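You operate a simulated robot arm through the tools that you are given. There is no shell and no other tool.

Carry out the task below with a simulated robot arm. There is one attempt and no reset: what you move stays moved.

TASK
Plug in the rack motor and try it till its lamp lights.
Fine: plug in, rack socket switch on, motor on; after, motor off, then rack socket switch off. Where these are worked on the way, their far stop is far enough and under half their travel is too little: rack socket switch.

It is judged by the outcome, as a careful person would: the job done as asked, and still so three seconds after it is handed in. It fails if anything else is knocked over, pushed out of place, dropped, spilled or broken.

THE ROBOT
A 7-joint arm with a three-finger gripper, fixed in place. Base frame: the origin is at the foot of the arm, x ahead of it, y to its left, z up. Units: m, degrees, N and s.
With the tool pointing down near the work surface it reaches from about 0.52 to 0.96 m from the base axis. Its first joint turns from -166.0 to 166.0 degrees. Payload 2.69 kg.
The TCP is the grasp point between the finger pads, 0.029 m short of the fingertips. In the tool frame z runs along the fingers and y along their closing line. Largest opening 0.12 m; the body of the gripper starts 0.078 m behind the TCP.
Orientation is told as [roll, pitch, yaw] about the base's x, y, z axes, in that order, counted from this pose: with the fingers straight down and closing along the base's y, the tool's x points along the base's -x, its y along +y and its z along -z.

THE INTERFACE
- The arm moves only by the tool play_rows. Its argument "moves" is a list that holds one entry, the list of rows, each a list of 7 numbers: the shift along the tool's x, y, z in m, then the turn, a rotation vector about the tool's x, y, z in degrees, then the closure, from 0 (fully open) to 1 (shut). In form: [[[tx, ty, tz, ax, ay, az, jaw], ...]]. A call has 1 to 20 rows; each row is the pose to reach, as a shift and turn from the pose commanded when the call began, along the tool's axes at that moment. Rows are played at 5 a second. More than 0.05 m and 8.6 degrees between two rows, or a gripper value outside its range, and nothing of the call is played. Where a pose cannot be reached the arm comes as near as it can. A force on the tool above 40 N (or 10 N above the force at the start of the call, whichever is more), or a blocked arm, ends the call early, and 0.2 s more pass. The fingers move at their own pace and stop on an object; they squeeze with about 23 N. The grip force told is the motor's: it shows also when the fingers shut on nothing. Time passes only in rows, and 0.2 s behind the last, so rows that repeat a pose let the fingers close. The reply holds the time, the measured pose of the TCP, the force on the tool along the base axes, the opening and the grip force, in the units named above and with some noise, with the torque about the TCP (base axes, N m) and any sound that the robot's microphone picked up, and new pictures: "pictures" is both (left out), scene, wrist or none.
- Cameras (640 x 400 px; columns grow to the right, rows downward): "scene" is fixed at [0.0569, -0.6575, 1.5825]; the picture's right is [0.48, -0.88, 0.00], its down [-0.54, -0.29, -0.79] and it looks along [0.69, 0.38, -0.61] (base axes); focal length 314 px, centre (320, 200). "wrist" rides on the gripper at [0.063, 0, -0.104] in the tool frame; the picture's right is [0.00, 1.00, 0.00], its down [-0.83, 0.00, -0.56] and it looks along [-0.56, 0.00, 0.83] (tool axes); focal length 275 px, centre (320, 200). There is no depth. A picture from a camera that has moved, and an enlarged one, comes with that camera's place and axes in the base frame and with its lens. The place of the scene camera against the robot may be out by one fixed shift of up to 0.018 m in any direction.
- lift_body(by): slides the trunk up (or, below 0, down) by that many m; the arm rides with it, the base frame stays. It gives what a move gives, with no picture.
- close_up(camera, box): a new picture of the part [left, top, right, bottom] of that camera's present view, enlarged. No time passes.
- finish_job(): hands the job in; it is judged then, once.

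Nothing tells you positions but the pictures and the camera data. Unless the task says otherwise, let go and move clear before handing in.

The tools are called by a JSON object that holds its "name" and its "arguments". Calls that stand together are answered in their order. play_rows: Moves the arm, as the interface text tells. Its arguments: {"type":"object","properties":{"moves":{"type":"array","items":{"type":"array","items":{"type":"array","items":{"type":"number"}}}},"pictures":{"type":"string","enum":["both","scene","wrist","none"]}},"required":["moves"]} The other tools are called the same way: lift_body (by) slides the trunk up or down; close_up (camera, box) takes an enlarged picture of a part of a camera's view; finish_job () hands the job in.

At the start:

```text
time_s: 0.0
tool_pos: [0.3635, -0.2838, 1.355]
ee_rot: [0.0, 0.0, 0.1]
ft_force: [1.1, -0.1, -0.2]
torque: [-0.02, -0.03, -0.05]
gripper_width: 0.1202
gripper_force: 0.1
trunk travel left (down, up): [-0.45, 0.136]
```

scene: 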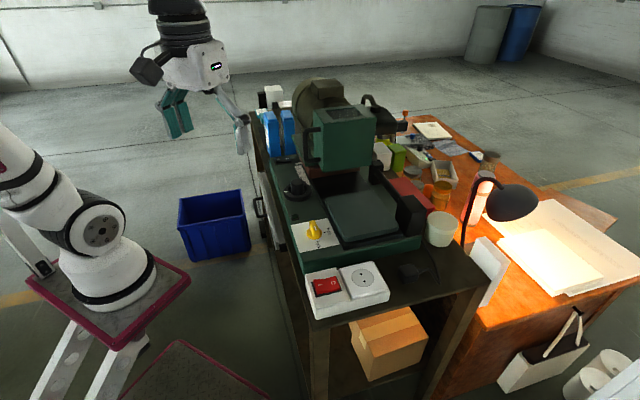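
wrist: 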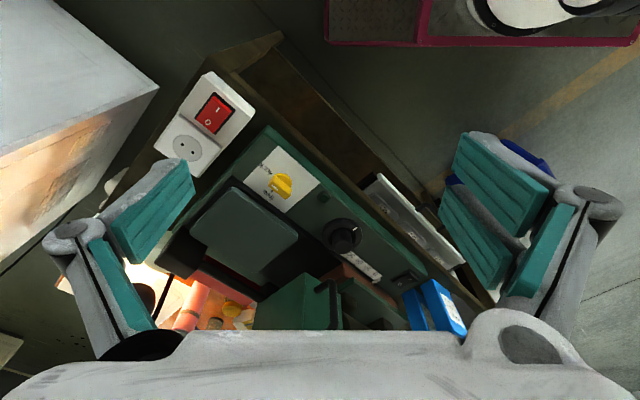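

I see a bench with a green machine (the rack motor, probably, with a yellow rotary knob), a white socket panel with a red rocker switch and a round socket at the near corner. I'll take close-ups to find the plug and lamp before moving.

{"name": "close_up", "arguments": {"camera": "scene", "box": [240, 160, 480, 320]}}

{"name": "close_up", "arguments": {"camera": "scene", "box": [230, 70, 450, 210]}}

{"name": "close_up", "arguments": {"camera": "wrist", "box": [140, 60, 480, 340]}}

{"name": "close_up", "arguments": {"camera": "scene", "box": [360, 100, 640, 300]}}

```text
2.50 times, centred on (360, 240) of scene
camera zoom: at [0.0569, -0.6575, 1.5825], right [0.48, -0.88, 0.0], down [-0.54, -0.29, -0.79], along [0.69, 0.38, -0.61], focal length 786 px, centre (220, 100)
```

zoom: 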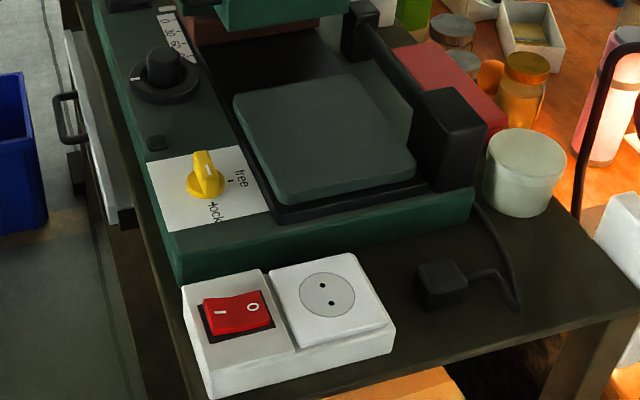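

```text
2.86 times, centred on (340, 140) of scene
camera zoom: at [0.0569, -0.6575, 1.5825], right [0.48, -0.88, 0.0], down [-0.54, -0.29, -0.79], along [0.69, 0.38, -0.61], focal length 898 px, centre (263, 371)
```

zoom: 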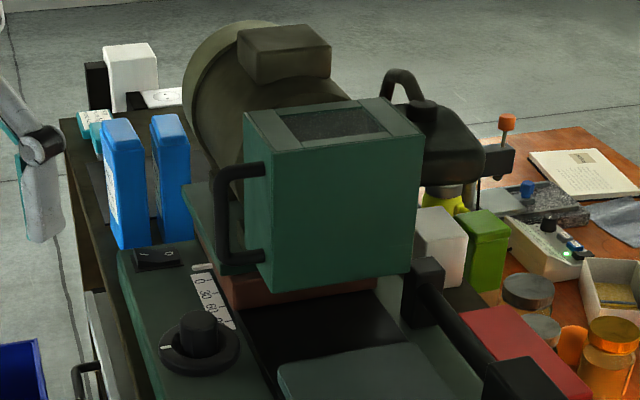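

```text
1.43 times, centred on (310, 200) of wrist
camera zoom: at [0.3008, -0.2829, 1.4589], right [0.0, 1.0, 0.0], down [0.83, 0.0, 0.56], along [0.56, 0.0, -0.83], focal length 393 px, centre (334, 200)
```

zoom: 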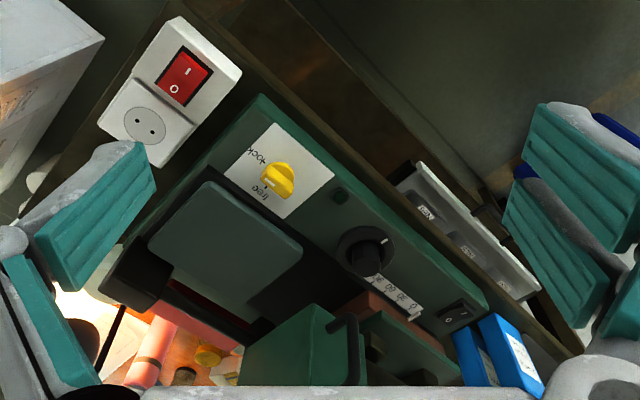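

```text
2.00 times, centred on (500, 200) of scene
camera zoom: at [0.0569, -0.6575, 1.5825], right [0.48, -0.88, 0.0], down [-0.54, -0.29, -0.79], along [0.69, 0.38, -0.61], focal length 629 px, centre (-40, 200)
```

zoom: 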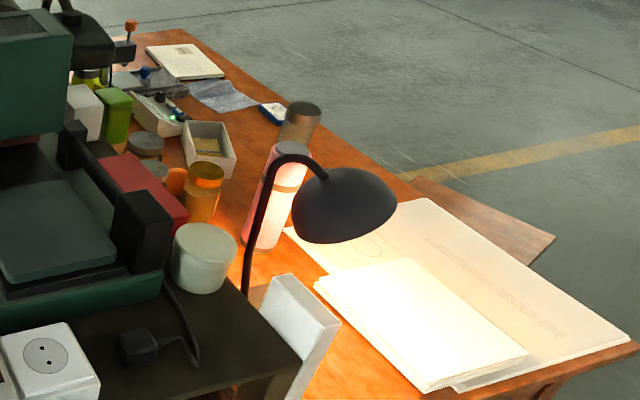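

I see the white socket block (red rocker + round socket) near (0.50, -0.52, 1.0), the black plug lying on the bench to its right near (0.59, -0.60), and a black rocker on the machine by the blue bottles, likely the motor switch. Next I raise nothing, just move over toward the plug with the tool turned to the bench's 45° direction to look more closely.

{"name": "play_rows", "arguments": {"moves": [[[-0.0144, -0.0277, 0.009, 0, 0, 7.5, 0], [-0.0288, -0.0553, 0.018, 0, 0, 15, 0], [-0.0432, -0.083, 0.027, 0, 0, 22.5, 0], [-0.0577, -0.1107, 0.0367, 0, 0, 30, 0], [-0.0721, -0.1383, 0.0458, 0, 0, 37.5, 0], [-0.0865, -0.166, 0.055, 0, 0, 45, 0], [-0.0865, -0.166, 0.055, 0, 0, 45, 0]]]}}

```text
time_s: 1.6
tool_pos: [0.4495, -0.4508, 1.3008]
ee_rot: [-0.1, 0.0, -45.1]
ft_force: [-0.6, 0.9, 0.2]
torque: [0.0, -0.02, 0.02]
gripper_width: 0.12
gripper_force: 0.1
trunk travel left (down, up): [-0.45, 0.136]
camera wrist: at [0.4059, -0.4059, 1.4043], right [0.71, 0.71, 0.0], down [0.59, -0.59, 0.56], along [0.39, -0.39, -0.83], focal length 275 px, centre (320, 200)
```

scene: 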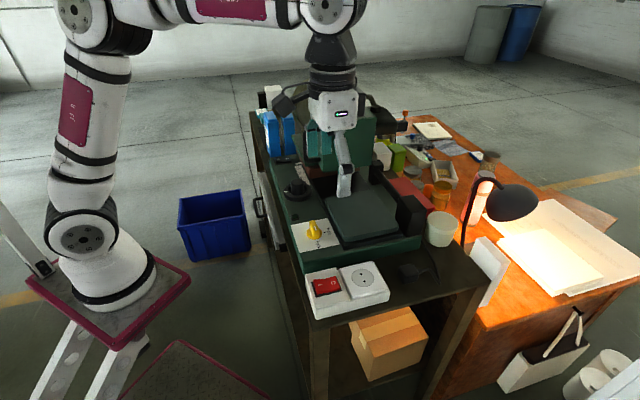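
wrist: 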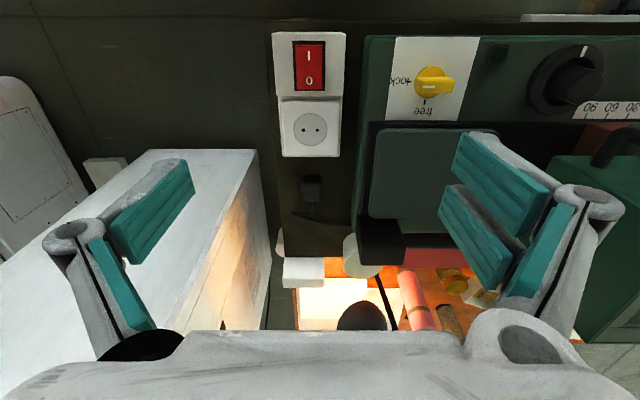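

The view is now aligned with the bench: rocker, socket and plug stand in a line. I take enlargements of the plug/socket and the machine's panel.

{"name": "close_up", "arguments": {"camera": "wrist", "box": [260, 100, 380, 260]}}

{"name": "close_up", "arguments": {"camera": "wrist", "box": [260, 20, 640, 130]}}

{"name": "close_up", "arguments": {"camera": "scene", "box": [380, 230, 460, 300]}}

```text
2.50 times, centred on (320, 180) of wrist
camera zoom: at [0.4059, -0.4059, 1.4043], right [0.71, 0.71, 0.0], down [0.59, -0.59, 0.56], along [0.39, -0.39, -0.83], focal length 688 px, centre (320, 250)
```

zoom: 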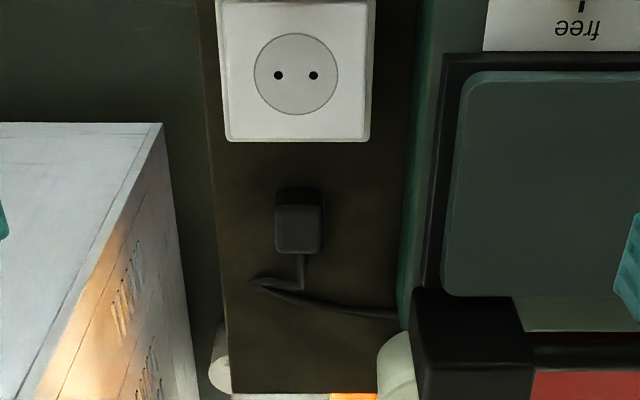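

```text
1.68 times, centred on (450, 75) of wrist
camera zoom: at [0.4059, -0.4059, 1.4043], right [0.71, 0.71, 0.0], down [0.59, -0.59, 0.56], along [0.39, -0.39, -0.83], focal length 464 px, centre (101, 410)
```

zoom: 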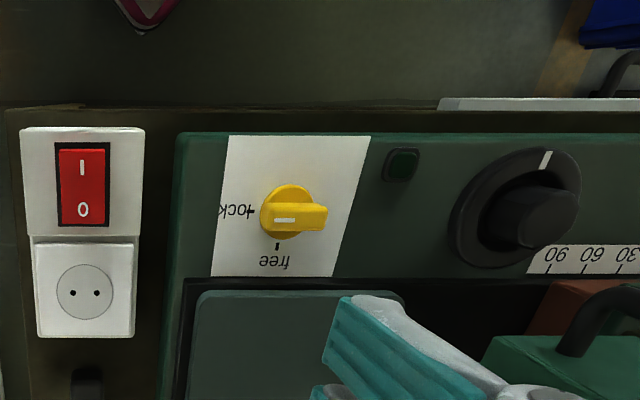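

```text
5.71 times, centred on (420, 265) of scene
camera zoom: at [0.0569, -0.6575, 1.5825], right [0.48, -0.88, 0.0], down [-0.54, -0.29, -0.79], along [0.69, 0.38, -0.61], focal length 1797 px, centre (-251, -171)
```

zoom: 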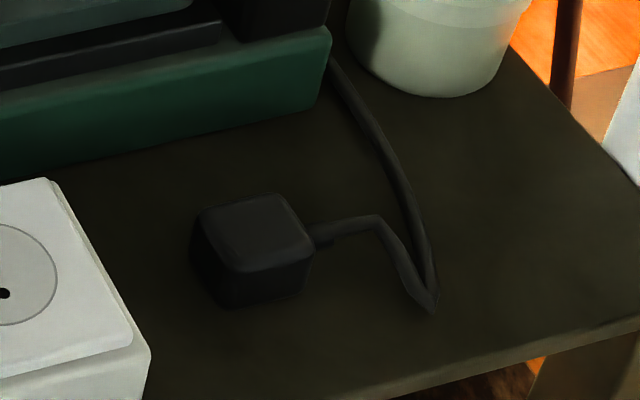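

The plug body is a black block with its cord leaving on the side away from the socket; I can't see pins yet. I check the white box left in the wrist view for clearance before lowering.

{"name": "close_up", "arguments": {"camera": "wrist", "box": [0, 120, 340, 330]}}

{"name": "close_up", "arguments": {"camera": "scene", "box": [420, 230, 640, 400]}}

```text
1.88 times, centred on (170, 225) of wrist
camera zoom: at [0.4059, -0.4059, 1.4043], right [0.71, 0.71, 0.0], down [0.59, -0.59, 0.56], along [0.39, -0.39, -0.83], focal length 518 px, centre (602, 153)
```

zoom: 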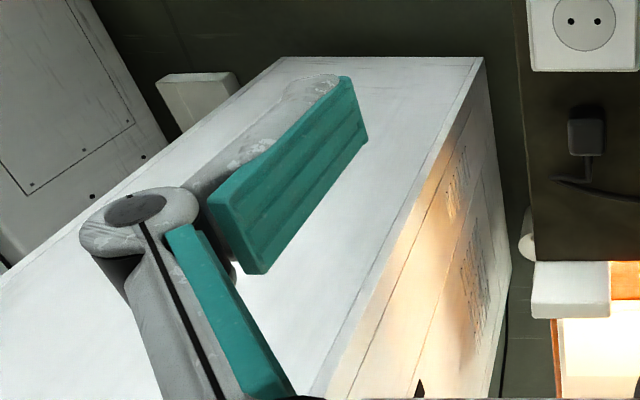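

```text
2.35 times, centred on (530, 315) of scene
camera zoom: at [0.0569, -0.6575, 1.5825], right [0.48, -0.88, 0.0], down [-0.54, -0.29, -0.79], along [0.69, 0.38, -0.61], focal length 740 px, centre (-174, -71)
```

zoom: 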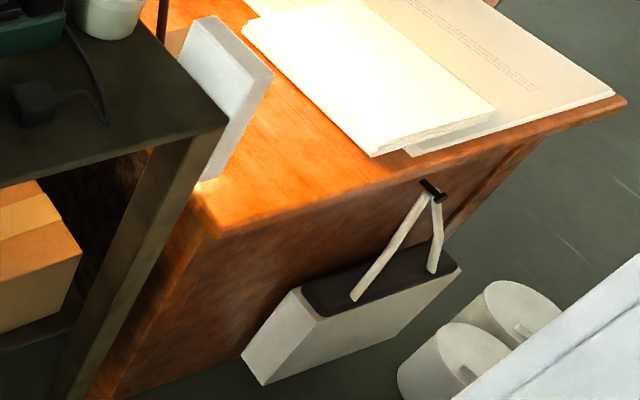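

The white cabinet is low and far, not in the way. I now go lower and tilt the tool outward 30° to look at the plug from the socket side.

{"name": "play_rows", "arguments": {"moves": [[[-0.0027, 0, 0.04, 0, -6, 0, 0], [-0.0054, 0, 0.08, 0, -12, 0, 0], [-0.0081, 0, 0.12, 0, -18, 0, 0], [-0.0108, 0, 0.16, 0, -24, 0, 0], [-0.0135, 0, 0.2, 0, -30, 0, 0], [-0.0135, 0, 0.2, 0, -30, 0, 0]]]}}

```text
time_s: 3.0
tool_pos: [0.4579, -0.46, 1.0999]
ee_rot: [-0.1, -29.9, -45.0]
ft_force: [-0.1, 0.7, 0.3]
torque: [0.03, -0.01, 0.03]
gripper_width: 0.12
gripper_force: 0.1
trunk travel left (down, up): [-0.45, 0.136]
camera wrist: at [0.3835, -0.3835, 1.1574], right [0.7, 0.71, 0.0], down [0.32, -0.31, 0.9], along [0.64, -0.63, -0.44], focal length 275 px, centre (320, 200)
```

scene: 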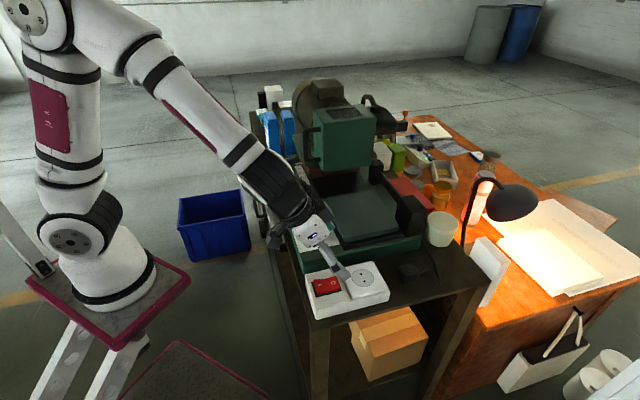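
wrist: 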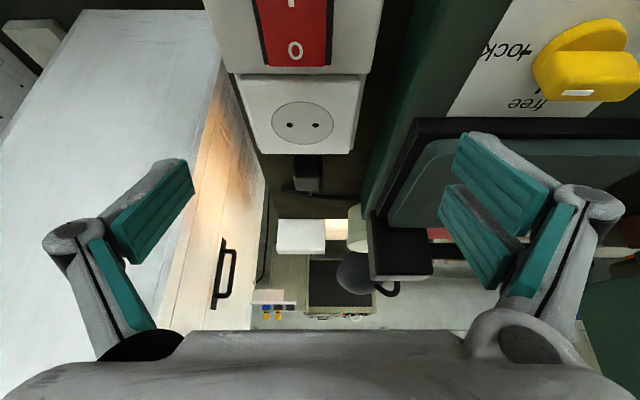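

{"name": "close_up", "arguments": {"camera": "wrist", "box": [230, 60, 400, 220]}}

{"name": "close_up", "arguments": {"camera": "wrist", "box": [280, 140, 340, 200]}}

{"name": "close_up", "arguments": {"camera": "wrist", "box": [200, 0, 400, 80]}}

```text
2.50 times, centred on (315, 140) of wrist
camera zoom: at [0.3835, -0.3835, 1.1574], right [0.7, 0.71, 0.0], down [0.32, -0.31, 0.9], along [0.64, -0.63, -0.44], focal length 688 px, centre (332, 350)
```

zoom: 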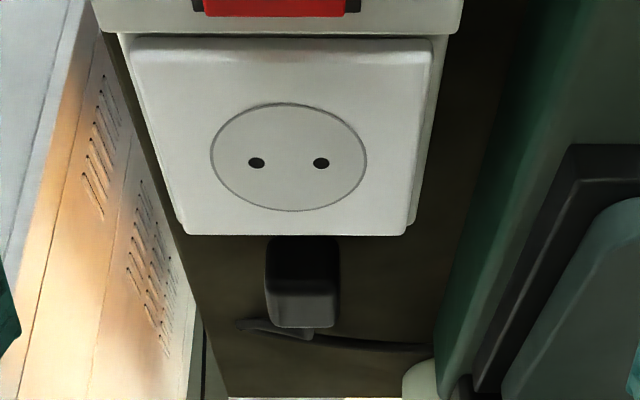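

```text
6.67 times, centred on (310, 170) of wrist
camera zoom: at [0.3835, -0.3835, 1.1574], right [0.7, 0.71, 0.0], down [0.32, -0.31, 0.9], along [0.64, -0.63, -0.44], focal length 1835 px, centre (387, 400)
```

zoom: 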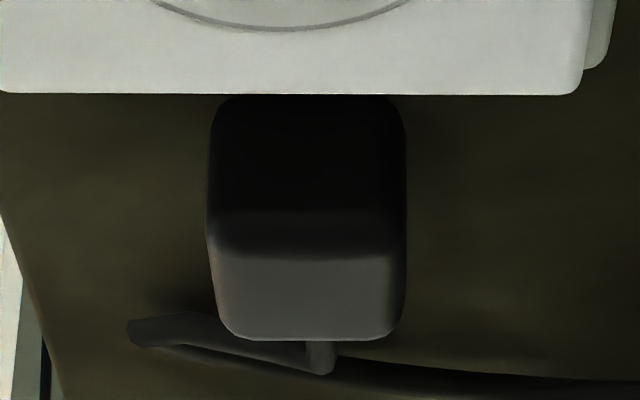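

```text
3.20 times, centred on (300, 40) of wrist
camera zoom: at [0.3835, -0.3835, 1.1574], right [0.7, 0.71, 0.0], down [0.32, -0.31, 0.9], along [0.64, -0.63, -0.44], focal length 881 px, centre (384, 712)
```

zoom: 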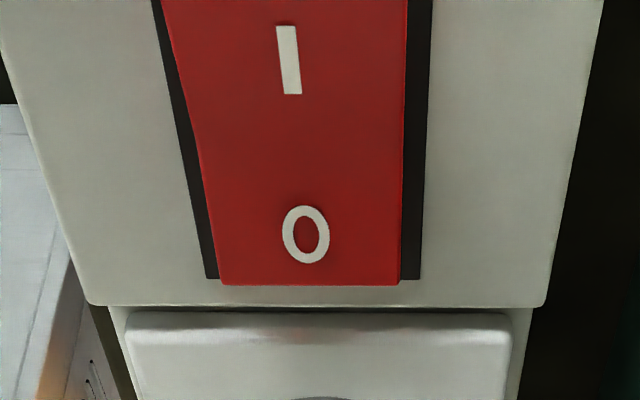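

The plug body is about 38 mm wide, 40 mm long and some 25–30 mm tall at u≈0.83 along the bench line, but I still can't see its pins. I back off over the bench's free side to look at it level from that side.

{"name": "play_rows", "arguments": {"moves": [[[-0.0257, -0.0367, -0.0044, 0, 5, 0, 0], [-0.0513, -0.0733, -0.0089, 0, 10, 0, 0], [-0.077, -0.11, -0.0133, 0, 15, 0, 0], [-0.1027, -0.1467, -0.0177, 0, 20, 0, 0], [-0.1283, -0.1833, -0.0222, 0, 25, 0, 0], [-0.154, -0.22, -0.0266, 0, 30, 0, 0], [-0.154, -0.22, -0.0266, 0, 30, 0, 0]]], "pictures": "wrist"}}

```text
time_s: 4.6
tool_pos: [0.3862, -0.673, 1.1956]
ee_rot: [0.0, 0.0, -45.1]
ft_force: [0.7, 0.9, 0.8]
torque: [-0.04, -0.01, 0.0]
gripper_width: 0.12
gripper_force: 0.1
out of reach, approached as far as the arm can: row 6, 7
trunk travel left (down, up): [-0.45, 0.136]
camera wrist: at [0.3424, -0.6276, 1.2984], right [0.7, 0.71, 0.0], down [0.59, -0.59, 0.56], along [0.39, -0.39, -0.83], focal length 275 px, centre (320, 200)
```

wrist: 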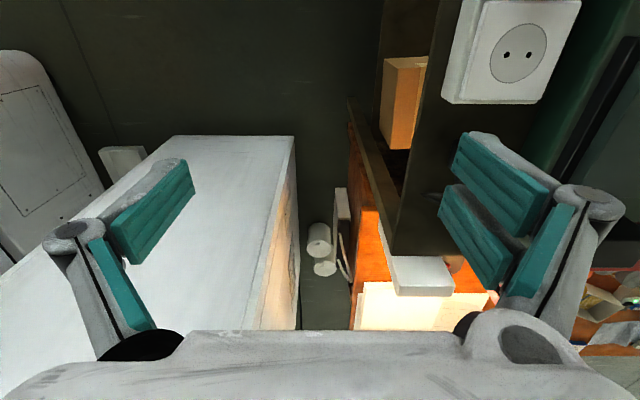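

I'm over the free side of the bench; the reach limit at this height is close. I lower 0.1 m and turn the tool 90° so the camera faces across the bench toward the plug.

{"name": "play_rows", "arguments": {"moves": [[[0, 0, 0.009, 0, 0, -8.2, 0], [0, 0, 0.018, 0, 0, -16.4, 0], [0, 0, 0.027, 0, 0, -24.6, 0], [0, 0, 0.036, 0, 0, -32.8, 0], [0, 0, 0.045, 0, 0, -41, 0], [0, 0, 0.054, 0, 0, -49.2, 0], [0, 0, 0.063, 0, 0, -57.4, 0], [0, 0, 0.072, 0, 0, -65.6, 0], [0, 0, 0.081, 0, 0, -73.8, 0], [0, 0, 0.09, 0, 0, -82, 0], [0, 0, 0.1, 0, 0, -90, 0], [0, 0, 0.1, 0, 0, -90, 0]]], "pictures": "wrist"}}

```text
time_s: 7.2
tool_pos: [0.3869, -0.6697, 1.0944]
ee_rot: [0.0, 0.0, 45.1]
ft_force: [0.5, -0.5, 0.3]
torque: [0.01, 0.03, 0.01]
gripper_width: 0.1199
gripper_force: 0.0
trunk travel left (down, up): [-0.45, 0.136]
camera wrist: at [0.3438, -0.7142, 1.1976], right [-0.71, 0.7, 0.0], down [0.58, 0.59, 0.56], along [0.39, 0.4, -0.83], focal length 275 px, centre (320, 200)
```

wrist: 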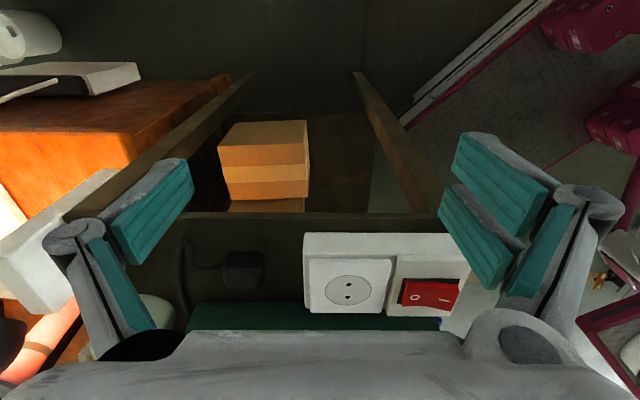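

Now I see the bench edge-on with plug left of the socket. I tilt the tool 40° toward the bench and lower a bit for a nearly level view of the plug.

{"name": "play_rows", "arguments": {"moves": [[[0, 0, 0.01, 0, -8, 0, 0], [0, 0, 0.02, 0, -16, 0, 0], [0, 0, 0.035, 0, -24, 0, 0], [0, 0, 0.05, 0, -32, 0, 0], [0, 0, 0.065, 0, -40, 0, 0], [0, 0, 0.065, 0, -40, 0, 0]]], "pictures": "wrist"}}

```text
time_s: 8.6
tool_pos: [0.3733, -0.634, 1.026]
ee_rot: [0.0, -40.0, 45.2]
ft_force: [0.3, -1.0, 0.2]
torque: [0.01, 0.01, -0.01]
gripper_width: 0.1202
gripper_force: 0.1
out of reach, approached as far as the arm can: row 3, 4, 5, 6
trunk travel left (down, up): [-0.45, 0.136]
camera wrist: at [0.2922, -0.7155, 1.0629], right [-0.71, 0.7, 0.0], down [0.19, 0.2, 0.96], along [0.68, 0.68, -0.28], focal length 275 px, centre (320, 200)
```

wrist: 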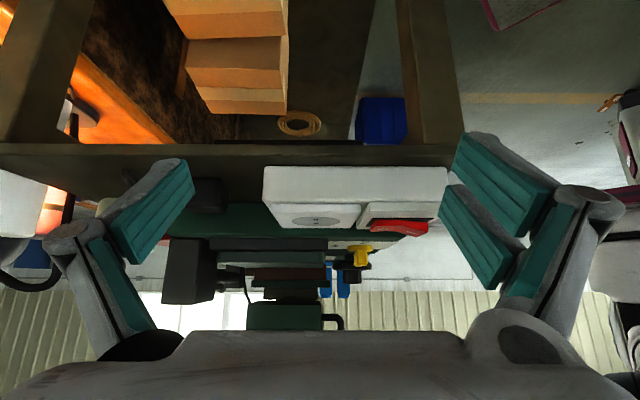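

{"name": "close_up", "arguments": {"camera": "wrist", "box": [160, 140, 280, 240]}}

{"name": "close_up", "arguments": {"camera": "wrist", "box": [180, 140, 460, 300]}}

{"name": "close_up", "arguments": {"camera": "wrist", "box": [320, 180, 440, 260]}}

```text
4.00 times, centred on (220, 190) of wrist
camera zoom: at [0.2922, -0.7155, 1.0629], right [-0.71, 0.7, 0.0], down [0.19, 0.2, 0.96], along [0.68, 0.68, -0.28], focal length 1101 px, centre (720, 240)
```

zoom: 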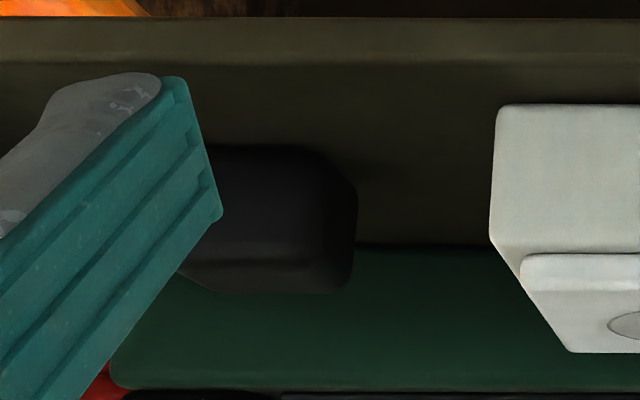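

```text
2.29 times, centred on (320, 220) of wrist
camera zoom: at [0.2922, -0.7155, 1.0629], right [-0.71, 0.7, 0.0], down [0.19, 0.2, 0.96], along [0.68, 0.68, -0.28], focal length 629 px, centre (320, 154)
```

zoom: 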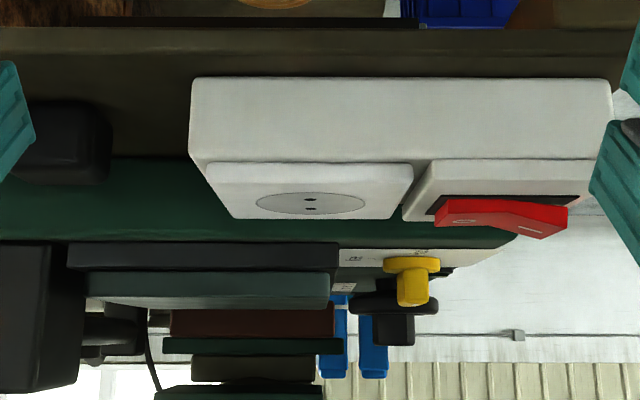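

```text
5.00 times, centred on (380, 220) of wrist
camera zoom: at [0.2922, -0.7155, 1.0629], right [-0.71, 0.7, 0.0], down [0.19, 0.2, 0.96], along [0.68, 0.68, -0.28], focal length 1376 px, centre (20, 100)
```

zoom: 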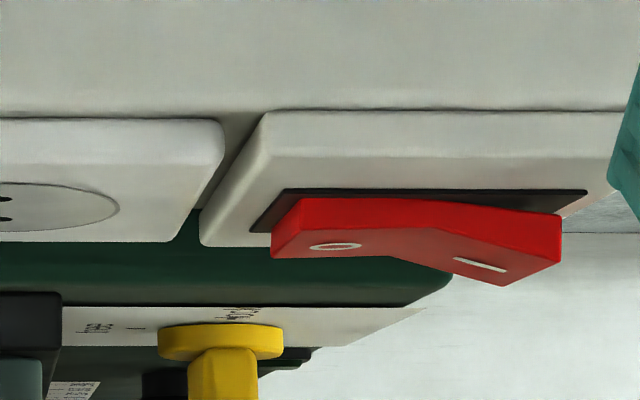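

The rocker's "I" end stands up (so it is off), and the plug is a plain block resting on the bench top (z≈0.96 to 0.99), with no pins on its visible sides, so they must face down, matching the upward-facing socket. I go back up, upright, then return to the −45° heading over the plug.

{"name": "play_rows", "arguments": {"moves": [[[-0.016, 0, -0.019, 0, 8, 0, 0], [-0.032, 0, -0.038, 0, 16, 0, 0], [-0.048, 0, -0.057, 0, 24, 0, 0], [-0.064, 0, -0.076, 0, 32, 0, 0], [-0.0797, 0, -0.095, 0, 40, 0, 0], [-0.0797, 0, -0.095, 0, 40, 0, 0]]], "pictures": "none"}}

```text
time_s: 10.0
tool_pos: [0.3712, -0.6344, 1.1496]
ee_rot: [0.0, 0.1, 44.9]
ft_force: [0.5, 0.5, 0.1]
torque: [0.01, 0.02, 0.0]
gripper_width: 0.1203
gripper_force: 0.0
trunk travel left (down, up): [-0.45, 0.136]
```

Upright again at z=1.15. Now I swing back to the −45° heading and approach the plug's line.

{"name": "play_rows", "arguments": {"moves": [[[-0.0155, -0.0064, 0.0018, 0, 0, 8.2, 0], [-0.031, -0.0127, 0.0036, 0, 0, 16.4, 0], [-0.0464, -0.0191, 0.0055, 0, 0, 24.6, 0], [-0.0618, -0.0255, 0.0073, 0, 0, 32.8, 0], [-0.0773, -0.0318, 0.0091, 0, 0, 41, 0], [-0.0927, -0.0382, 0.0109, 0, 0, 49.2, 0], [-0.1082, -0.0445, 0.0127, 0, 0, 57.4, 0], [-0.1236, -0.0509, 0.0145, 0, 0, 65.6, 0], [-0.1391, -0.0573, 0.0164, 0, 0, 73.8, 0], [-0.1545, -0.0636, 0.0182, 0, 0, 82, 0], [-0.17, -0.07, 0.02, 0, 0, 90, 0], [-0.17, -0.07, 0.02, 0, 0, 90, 0]]]}}

```text
time_s: 12.6
tool_pos: [0.5436, -0.5635, 1.1294]
ee_rot: [0.0, 0.0, -45.2]
ft_force: [-0.4, 0.3, 0.4]
torque: [-0.02, 0.04, 0.02]
gripper_width: 0.1201
gripper_force: 0.0
trunk travel left (down, up): [-0.45, 0.136]
camera wrist: at [0.4993, -0.5181, 1.2329], right [0.71, 0.71, 0.0], down [0.59, -0.59, 0.56], along [0.39, -0.39, -0.83], focal length 275 px, centre (320, 200)
```

scene: 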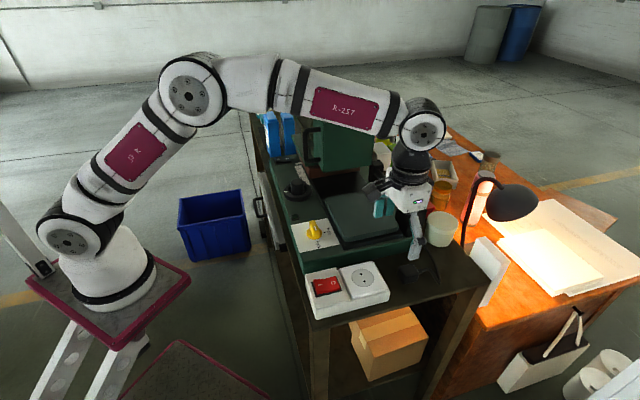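
wrist: 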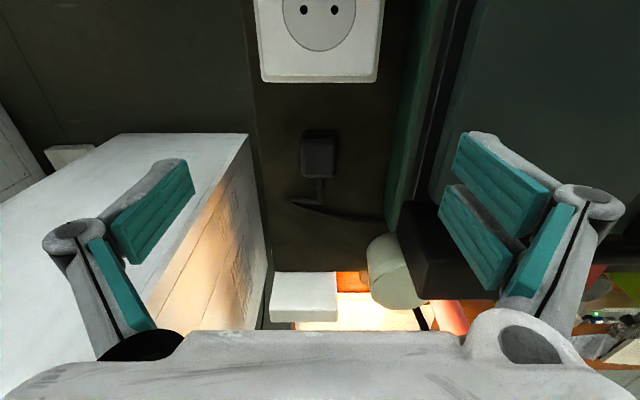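

{"name": "close_up", "arguments": {"camera": "wrist", "box": [270, 100, 370, 220]}}

{"name": "close_up", "arguments": {"camera": "wrist", "box": [240, 0, 400, 100]}}

{"name": "close_up", "arguments": {"camera": "wrist", "box": [360, 0, 560, 320]}}

```text
3.33 times, centred on (320, 160) of wrist
camera zoom: at [0.4993, -0.5181, 1.2329], right [0.71, 0.71, 0.0], down [0.59, -0.59, 0.56], along [0.39, -0.39, -0.83], focal length 918 px, centre (320, 333)
```

zoom: 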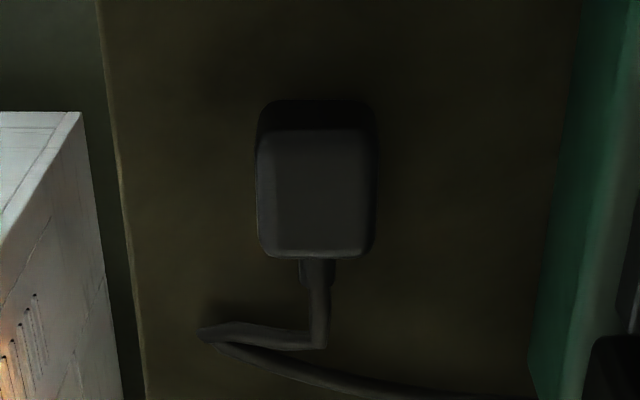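

```text
4.00 times, centred on (320, 50) of wrist
camera zoom: at [0.4993, -0.5181, 1.2329], right [0.71, 0.71, 0.0], down [0.59, -0.59, 0.56], along [0.39, -0.39, -0.83], focal length 1101 px, centre (320, 800)
```

zoom: 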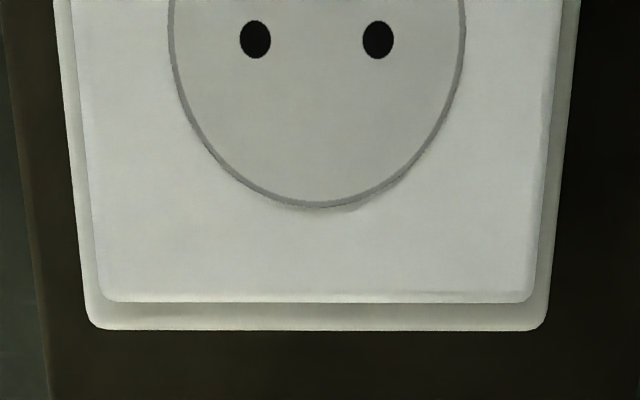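

```text
1.25 times, centred on (460, 160) of wrist
camera zoom: at [0.4993, -0.5181, 1.2329], right [0.71, 0.71, 0.0], down [0.59, -0.59, 0.56], along [0.39, -0.39, -0.83], focal length 344 px, centre (145, 250)
```

zoom: 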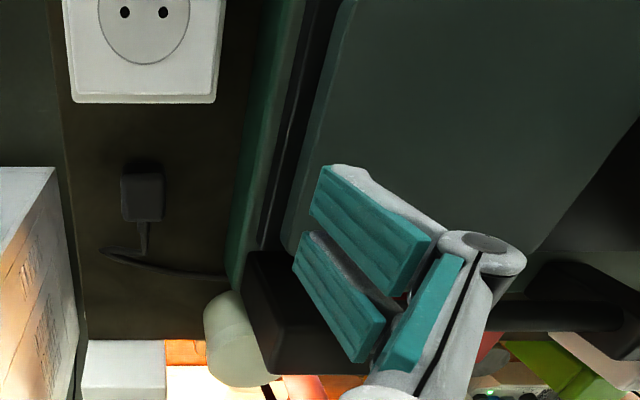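

The plug is centred at about (u 0.834, v −0.015) on the bench line (base ≈ (0.579, −0.600)), top at z≈0.991; the socket face is at u≈0.717, z≈1.005. I go down just over the plug with the fingers part closed, to check alignment.

{"name": "play_rows", "arguments": {"moves": [[[-0.02, 0, 0.03, 0, 0, 0, 0.3], [-0.04, 0, 0.06, 0, 0, 0, 0.4], [-0.051, -0.0005, 0.09, 0, 0, 0, 0.4], [-0.051, -0.0005, 0.1, 0, 0, 0, 0.4], [-0.051, -0.0005, 0.1, 0, 0, 0, 0.4]]]}}

```text
time_s: 13.8
tool_pos: [0.5775, -0.5996, 1.0295]
ee_rot: [0.0, -0.1, -45.0]
ft_force: [0.2, 0.1, -0.4]
torque: [-0.01, 0.0, -0.02]
gripper_width: 0.0719
gripper_force: 0.0
trunk travel left (down, up): [-0.45, 0.136]
camera wrist: at [0.5338, -0.5541, 1.1326], right [0.7, 0.71, 0.0], down [0.59, -0.59, 0.56], along [0.39, -0.39, -0.83], focal length 275 px, centre (320, 200)
```

scene: 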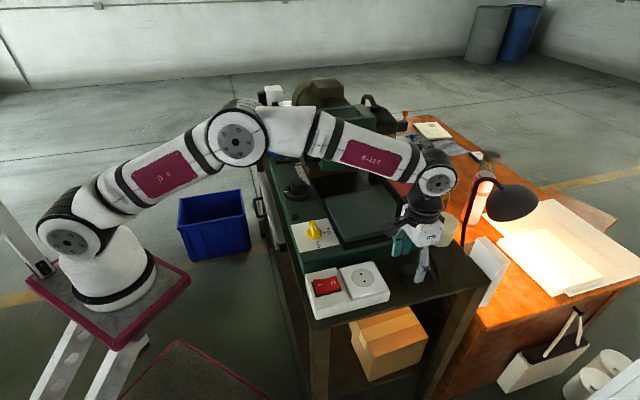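
wrist: 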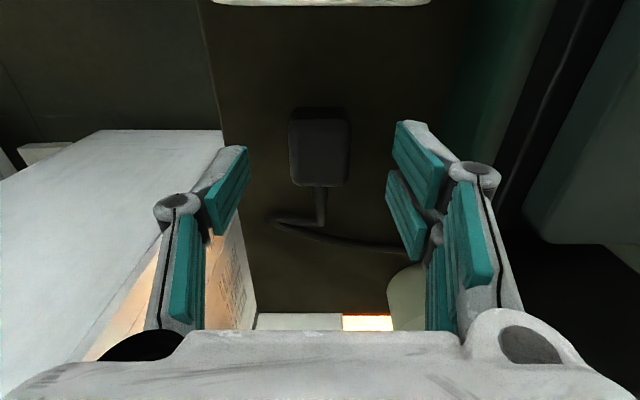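

The plug sits centred between the fingers. I lower to z≈0.997 and close on it.

{"name": "play_rows", "arguments": {"moves": [[[-0.0015, 0.0005, 0.015, 0, 0, 0, 0.4], [-0.0015, 0.0005, 0.033, 0, 0, 0, 0.4], [-0.0015, 0.0005, 0.033, 0, 0, 0, 0.4], [-0.0015, 0.0005, 0.033, 0, 0, 0, 0.8], [-0.0015, 0.0005, 0.033, 0, 0, 0, 1], [-0.0015, 0.0005, 0.033, 0, 0, 0, 1]]]}}

```text
time_s: 15.2
tool_pos: [0.5791, -0.5996, 0.9977]
ee_rot: [0.1, 0.0, -45.0]
ft_force: [0.2, 0.1, 1.8]
torque: [0.0, 0.04, 0.02]
gripper_width: 0.0356
gripper_force: 22.7
trunk travel left (down, up): [-0.45, 0.136]
camera wrist: at [0.5355, -0.554, 1.1002], right [0.7, 0.71, 0.0], down [0.59, -0.59, 0.56], along [0.39, -0.39, -0.83], focal length 275 px, centre (320, 200)
```

scene: 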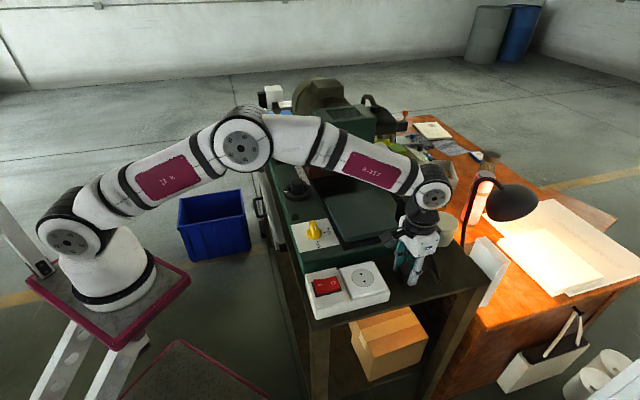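
wrist: 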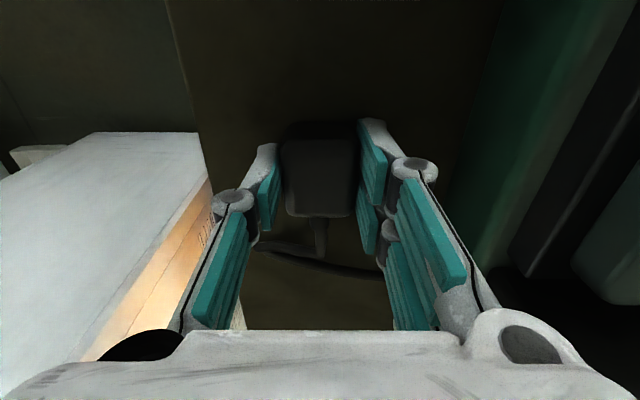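

The plug is gripped (35.6 mm). I lift it straight up 9 cm and look at its underside for pins.

{"name": "play_rows", "arguments": {"moves": [[[0, 0, -0.03, 0, 0, 0, 1], [0, 0, -0.06, 0, 0, 0, 1], [0, 0, -0.09, 0, 0, 0, 1], [0, 0, -0.09, 0, 0, 0, 1]]]}}

{"name": "close_up", "arguments": {"camera": "scene", "box": [370, 190, 470, 300]}}

{"name": "close_up", "arguments": {"camera": "wrist", "box": [250, 80, 400, 260]}}

```text
time_s: 16.2
tool_pos: [0.5804, -0.6002, 1.0866]
ee_rot: [0.1, 0.0, -45.0]
ft_force: [-0.3, -0.4, -1.4]
torque: [0.01, 0.01, 0.0]
gripper_width: 0.0353
gripper_force: 23.0
trunk travel left (down, up): [-0.45, 0.136]
camera wrist: at [0.5362, -0.5546, 1.1916], right [0.7, 0.71, 0.0], down [0.59, -0.59, 0.56], along [0.39, -0.39, -0.83], focal length 275 px, centre (320, 200)
```

scene: 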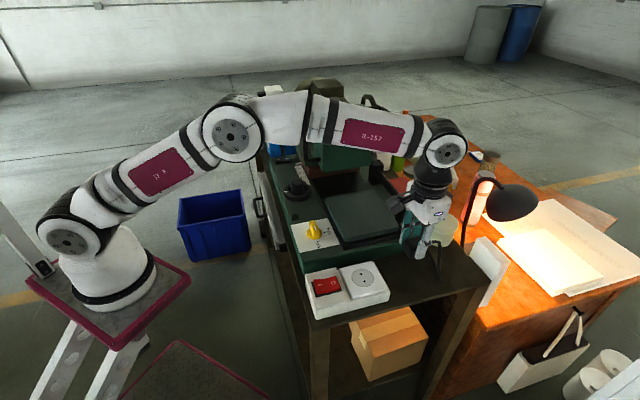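
wrist: 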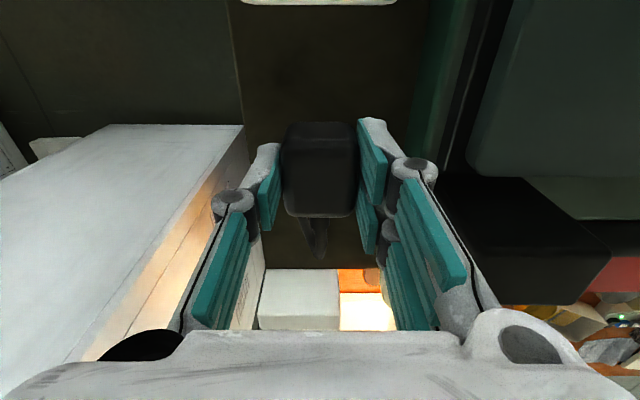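

```text
3.64 times, centred on (420, 245) of scene
camera zoom: at [0.0569, -0.6575, 1.5825], right [0.48, -0.88, 0.0], down [-0.54, -0.29, -0.79], along [0.69, 0.38, -0.61], focal length 1144 px, centre (-44, 36)
```

zoom: 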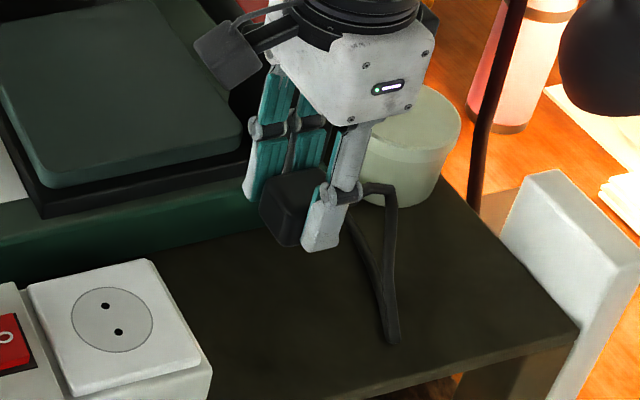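

```text
2.22 times, centred on (325, 170) of wrist
camera zoom: at [0.5362, -0.5546, 1.1916], right [0.7, 0.71, 0.0], down [0.59, -0.59, 0.56], along [0.39, -0.39, -0.83], focal length 612 px, centre (309, 267)
```

zoom: 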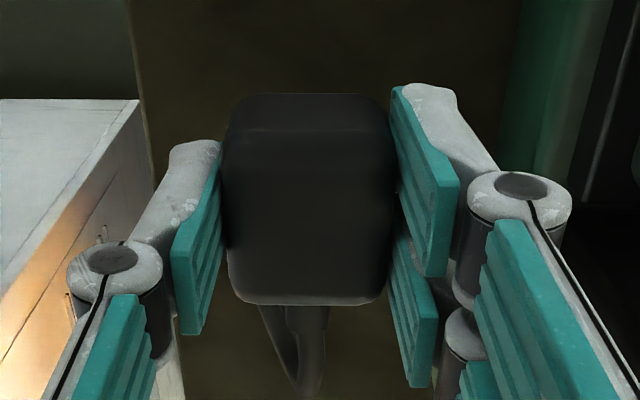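

No pins show on the lifted plug, so its flat underside is what goes onto the socket. I carry it 0.117 m along the bench to stand above the socket.

{"name": "play_rows", "arguments": {"moves": [[[0.03, 0, 0, 0, 0, 0, 1], [0.06, 0, 0, 0, 0, 0, 1], [0.09, 0, 0, 0, 0, 0, 1], [0.117, 0, 0, 0, 0, 0, 1], [0.117, 0, 0, 0, 0, 0, 1]]]}}

{"name": "close_up", "arguments": {"camera": "scene", "box": [300, 200, 430, 320]}}

{"name": "close_up", "arguments": {"camera": "wrist", "box": [240, 0, 400, 200]}}

```text
time_s: 17.4
tool_pos: [0.4974, -0.5164, 1.0874]
ee_rot: [0.0, 0.0, -45.1]
ft_force: [-0.6, -1.2, -0.3]
torque: [0.0, -0.02, 0.0]
gripper_width: 0.0354
gripper_force: 22.6
trunk travel left (down, up): [-0.45, 0.136]
camera wrist: at [0.4535, -0.4711, 1.19], right [0.7, 0.71, 0.0], down [0.59, -0.59, 0.56], along [0.39, -0.39, -0.83], focal length 275 px, centre (320, 200)
```

scene: 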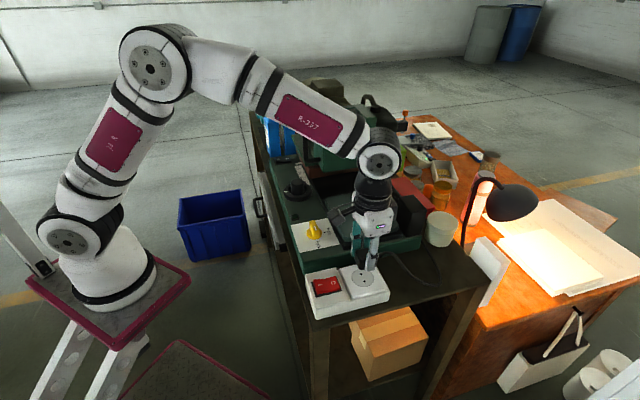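
wrist: 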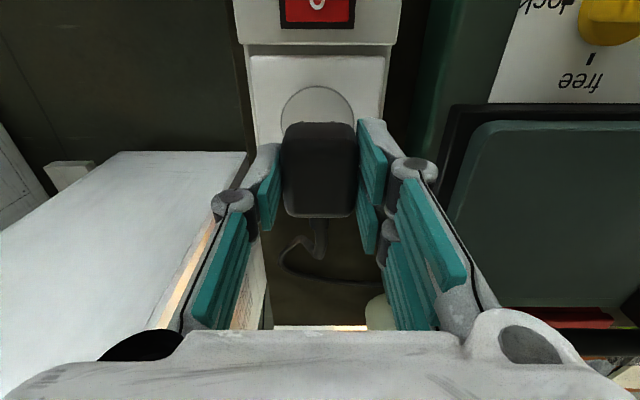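

```text
3.33 times, centred on (365, 260) of scene
camera zoom: at [0.0569, -0.6575, 1.5825], right [0.48, -0.88, 0.0], down [-0.54, -0.29, -0.79], along [0.69, 0.38, -0.61], focal length 1048 px, centre (170, 0)
```

zoom: 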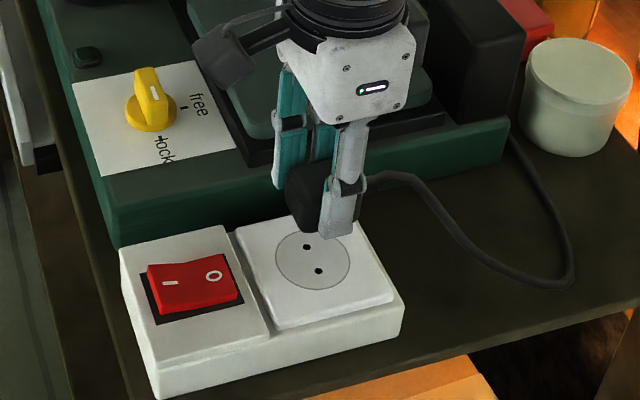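

```text
2.00 times, centred on (320, 100) of wrist
camera zoom: at [0.4535, -0.4711, 1.19], right [0.7, 0.71, 0.0], down [0.59, -0.59, 0.56], along [0.39, -0.39, -0.83], focal length 551 px, centre (320, 400)
```

zoom: 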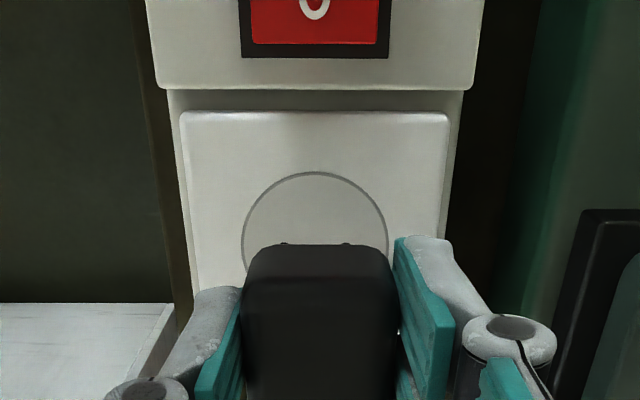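

The plug hangs over the socket with the two holes just showing behind it, aligned to within about a millimetre. I lower to just above the socket face and check.

{"name": "play_rows", "arguments": {"moves": [[[0, -0.0004, 0.015, 0, 0, 0, 1], [0, -0.0004, 0.03, 0, 0, 0, 1], [0, -0.0004, 0.038, 0, 0, 0, 1], [0, -0.0004, 0.038, 0, 0, 0, 1]]]}}

{"name": "close_up", "arguments": {"camera": "scene", "box": [320, 220, 420, 310]}}

{"name": "close_up", "arguments": {"camera": "wrist", "box": [240, 40, 400, 200]}}

```text
time_s: 18.4
tool_pos: [0.4971, -0.518, 1.049]
ee_rot: [0.0, -0.1, -45.0]
ft_force: [-0.2, -0.1, -1.2]
torque: [-0.01, 0.02, 0.01]
gripper_width: 0.0353
gripper_force: 23.6
trunk travel left (down, up): [-0.45, 0.136]
camera wrist: at [0.4528, -0.4723, 1.1526], right [0.7, 0.71, 0.0], down [0.59, -0.59, 0.56], along [0.39, -0.39, -0.83], focal length 275 px, centre (320, 200)
```

scene: 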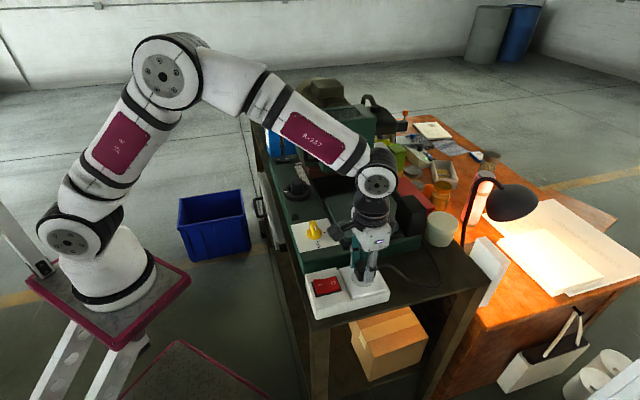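
wrist: 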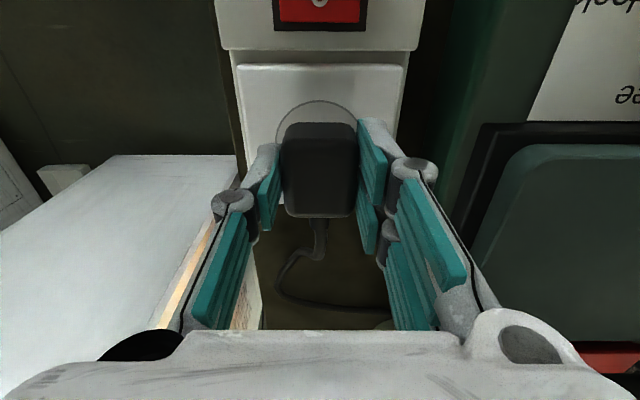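

```text
4.44 times, centred on (370, 265) of scene
camera zoom: at [0.0569, -0.6575, 1.5825], right [0.48, -0.88, 0.0], down [-0.54, -0.29, -0.79], along [0.69, 0.38, -0.61], focal length 1398 px, centre (98, -89)
```

zoom: 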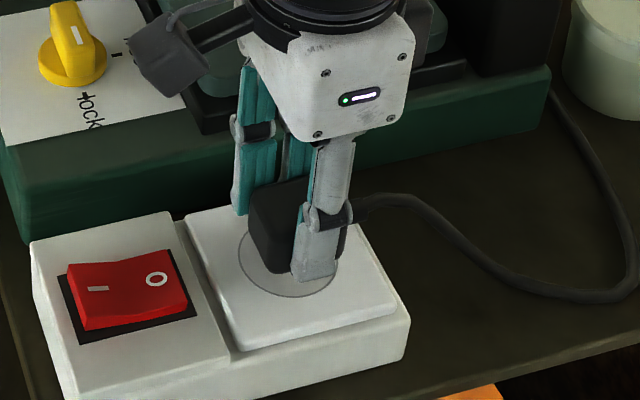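

```text
2.50 times, centred on (320, 120) of wrist
camera zoom: at [0.4528, -0.4723, 1.1526], right [0.7, 0.71, 0.0], down [0.59, -0.59, 0.56], along [0.39, -0.39, -0.83], focal length 688 px, centre (320, 400)
```

zoom: 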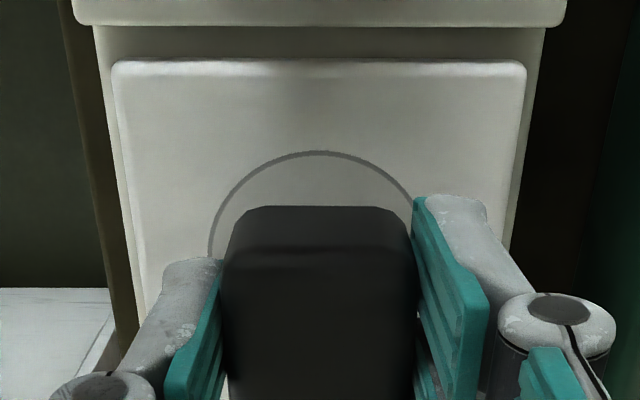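

Alignment looks good on both cameras. I lower the last centimetre gently, watching the force.

{"name": "play_rows", "arguments": {"moves": [[[0.0005, 0, 0.003, 0, 0, 0, 1], [0.0005, 0, 0.006, 0, 0, 0, 1], [0.0005, 0, 0.008, 0, 0, 0, 1], [0.0005, 0, 0.01, 0, 0, 0, 1], [0.0005, 0, 0.01, 0, 0, 0, 1]]]}}

{"name": "close_up", "arguments": {"camera": "scene", "box": [320, 220, 420, 310]}}

{"name": "close_up", "arguments": {"camera": "wrist", "box": [240, 40, 400, 200]}}

```text
time_s: 19.6
tool_pos: [0.4985, -0.5173, 1.0411]
ee_rot: [-0.1, -0.2, -44.9]
ft_force: [-0.9, 1.3, 20.2]
torque: [0.18, 0.19, 0.01]
gripper_width: 0.0355
gripper_force: 22.8
trunk travel left (down, up): [-0.45, 0.136]
camera wrist: at [0.4532, -0.472, 1.1448], right [0.7, 0.71, 0.0], down [0.59, -0.58, 0.56], along [0.4, -0.39, -0.83], focal length 275 px, centre (320, 200)
```

scene: 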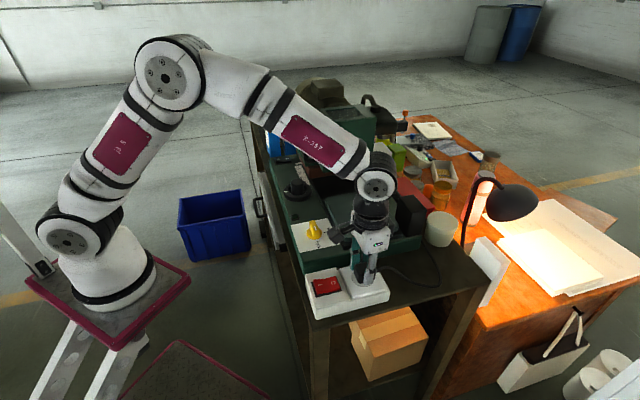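
wrist: 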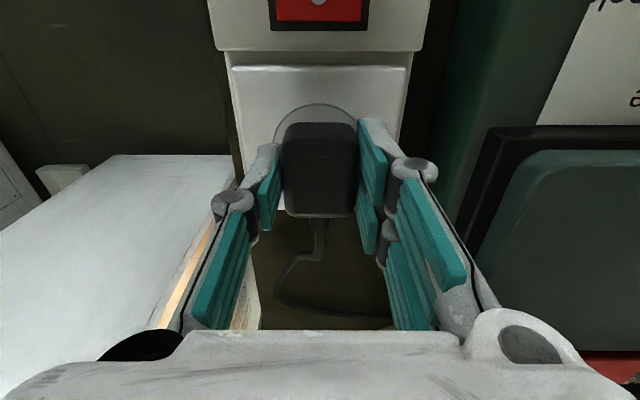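

```text
4.44 times, centred on (370, 265) of scene
camera zoom: at [0.0569, -0.6575, 1.5825], right [0.48, -0.88, 0.0], down [-0.54, -0.29, -0.79], along [0.69, 0.38, -0.61], focal length 1398 px, centre (98, -89)
```

zoom: 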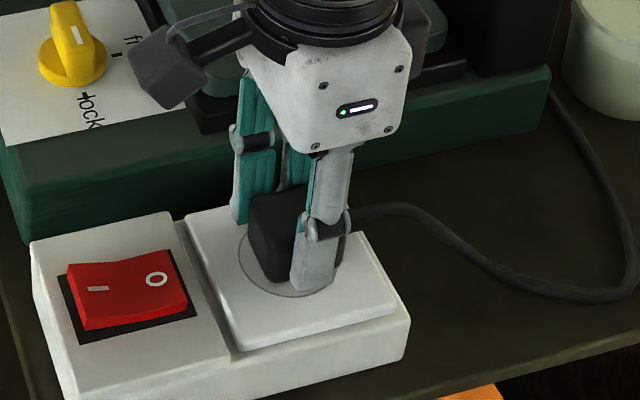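

```text
2.50 times, centred on (320, 120) of wrist
camera zoom: at [0.4532, -0.472, 1.1448], right [0.7, 0.71, 0.0], down [0.59, -0.58, 0.56], along [0.4, -0.39, -0.83], focal length 688 px, centre (320, 400)
```

zoom: 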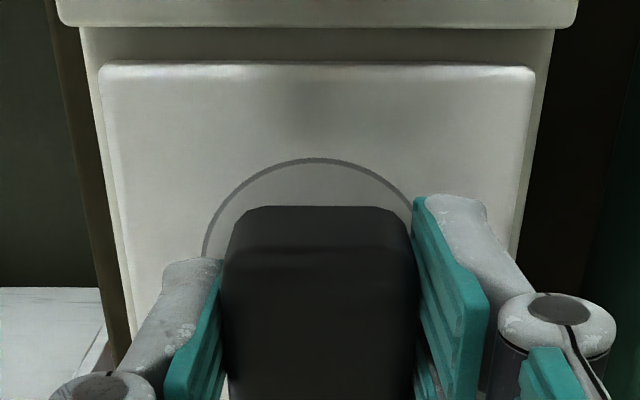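

The plug is down on the socket face (20 N push-back, underside at z≈1.004, flush). I press a little more firmly to make sure it is seated and listen for a click.

{"name": "play_rows", "arguments": {"moves": [[[0, 0, 0.001, 0, 0, 0, 1], [0, 0, 0.002, 0, 0, 0, 1], [0, 0, 0.003, 0, 0, 0, 1], [0, 0, 0.003, 0, 0, 0, 1]]], "pictures": "wrist"}}

```text
time_s: 20.6
tool_pos: [0.4977, -0.5178, 1.0379]
ee_rot: [0.0, -0.1, -45.1]
ft_force: [5.9, -2.5, 20.6]
torque: [-0.13, -0.19, 0.03]
gripper_width: 0.0357
gripper_force: 23.1
trunk travel left (down, up): [-0.45, 0.136]
camera wrist: at [0.453, -0.472, 1.1408], right [0.7, 0.71, 0.0], down [0.59, -0.58, 0.56], along [0.4, -0.39, -0.83], focal length 275 px, centre (320, 200)
```

wrist: 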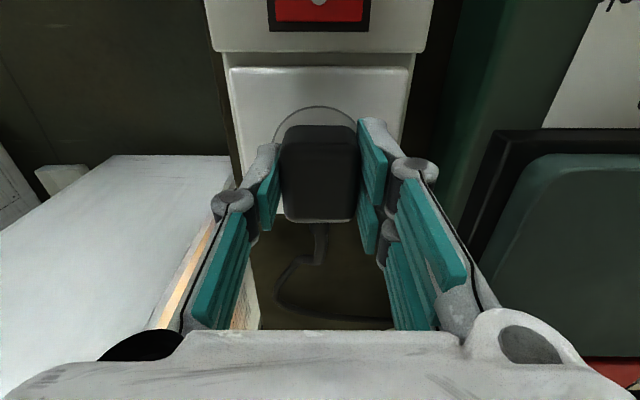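

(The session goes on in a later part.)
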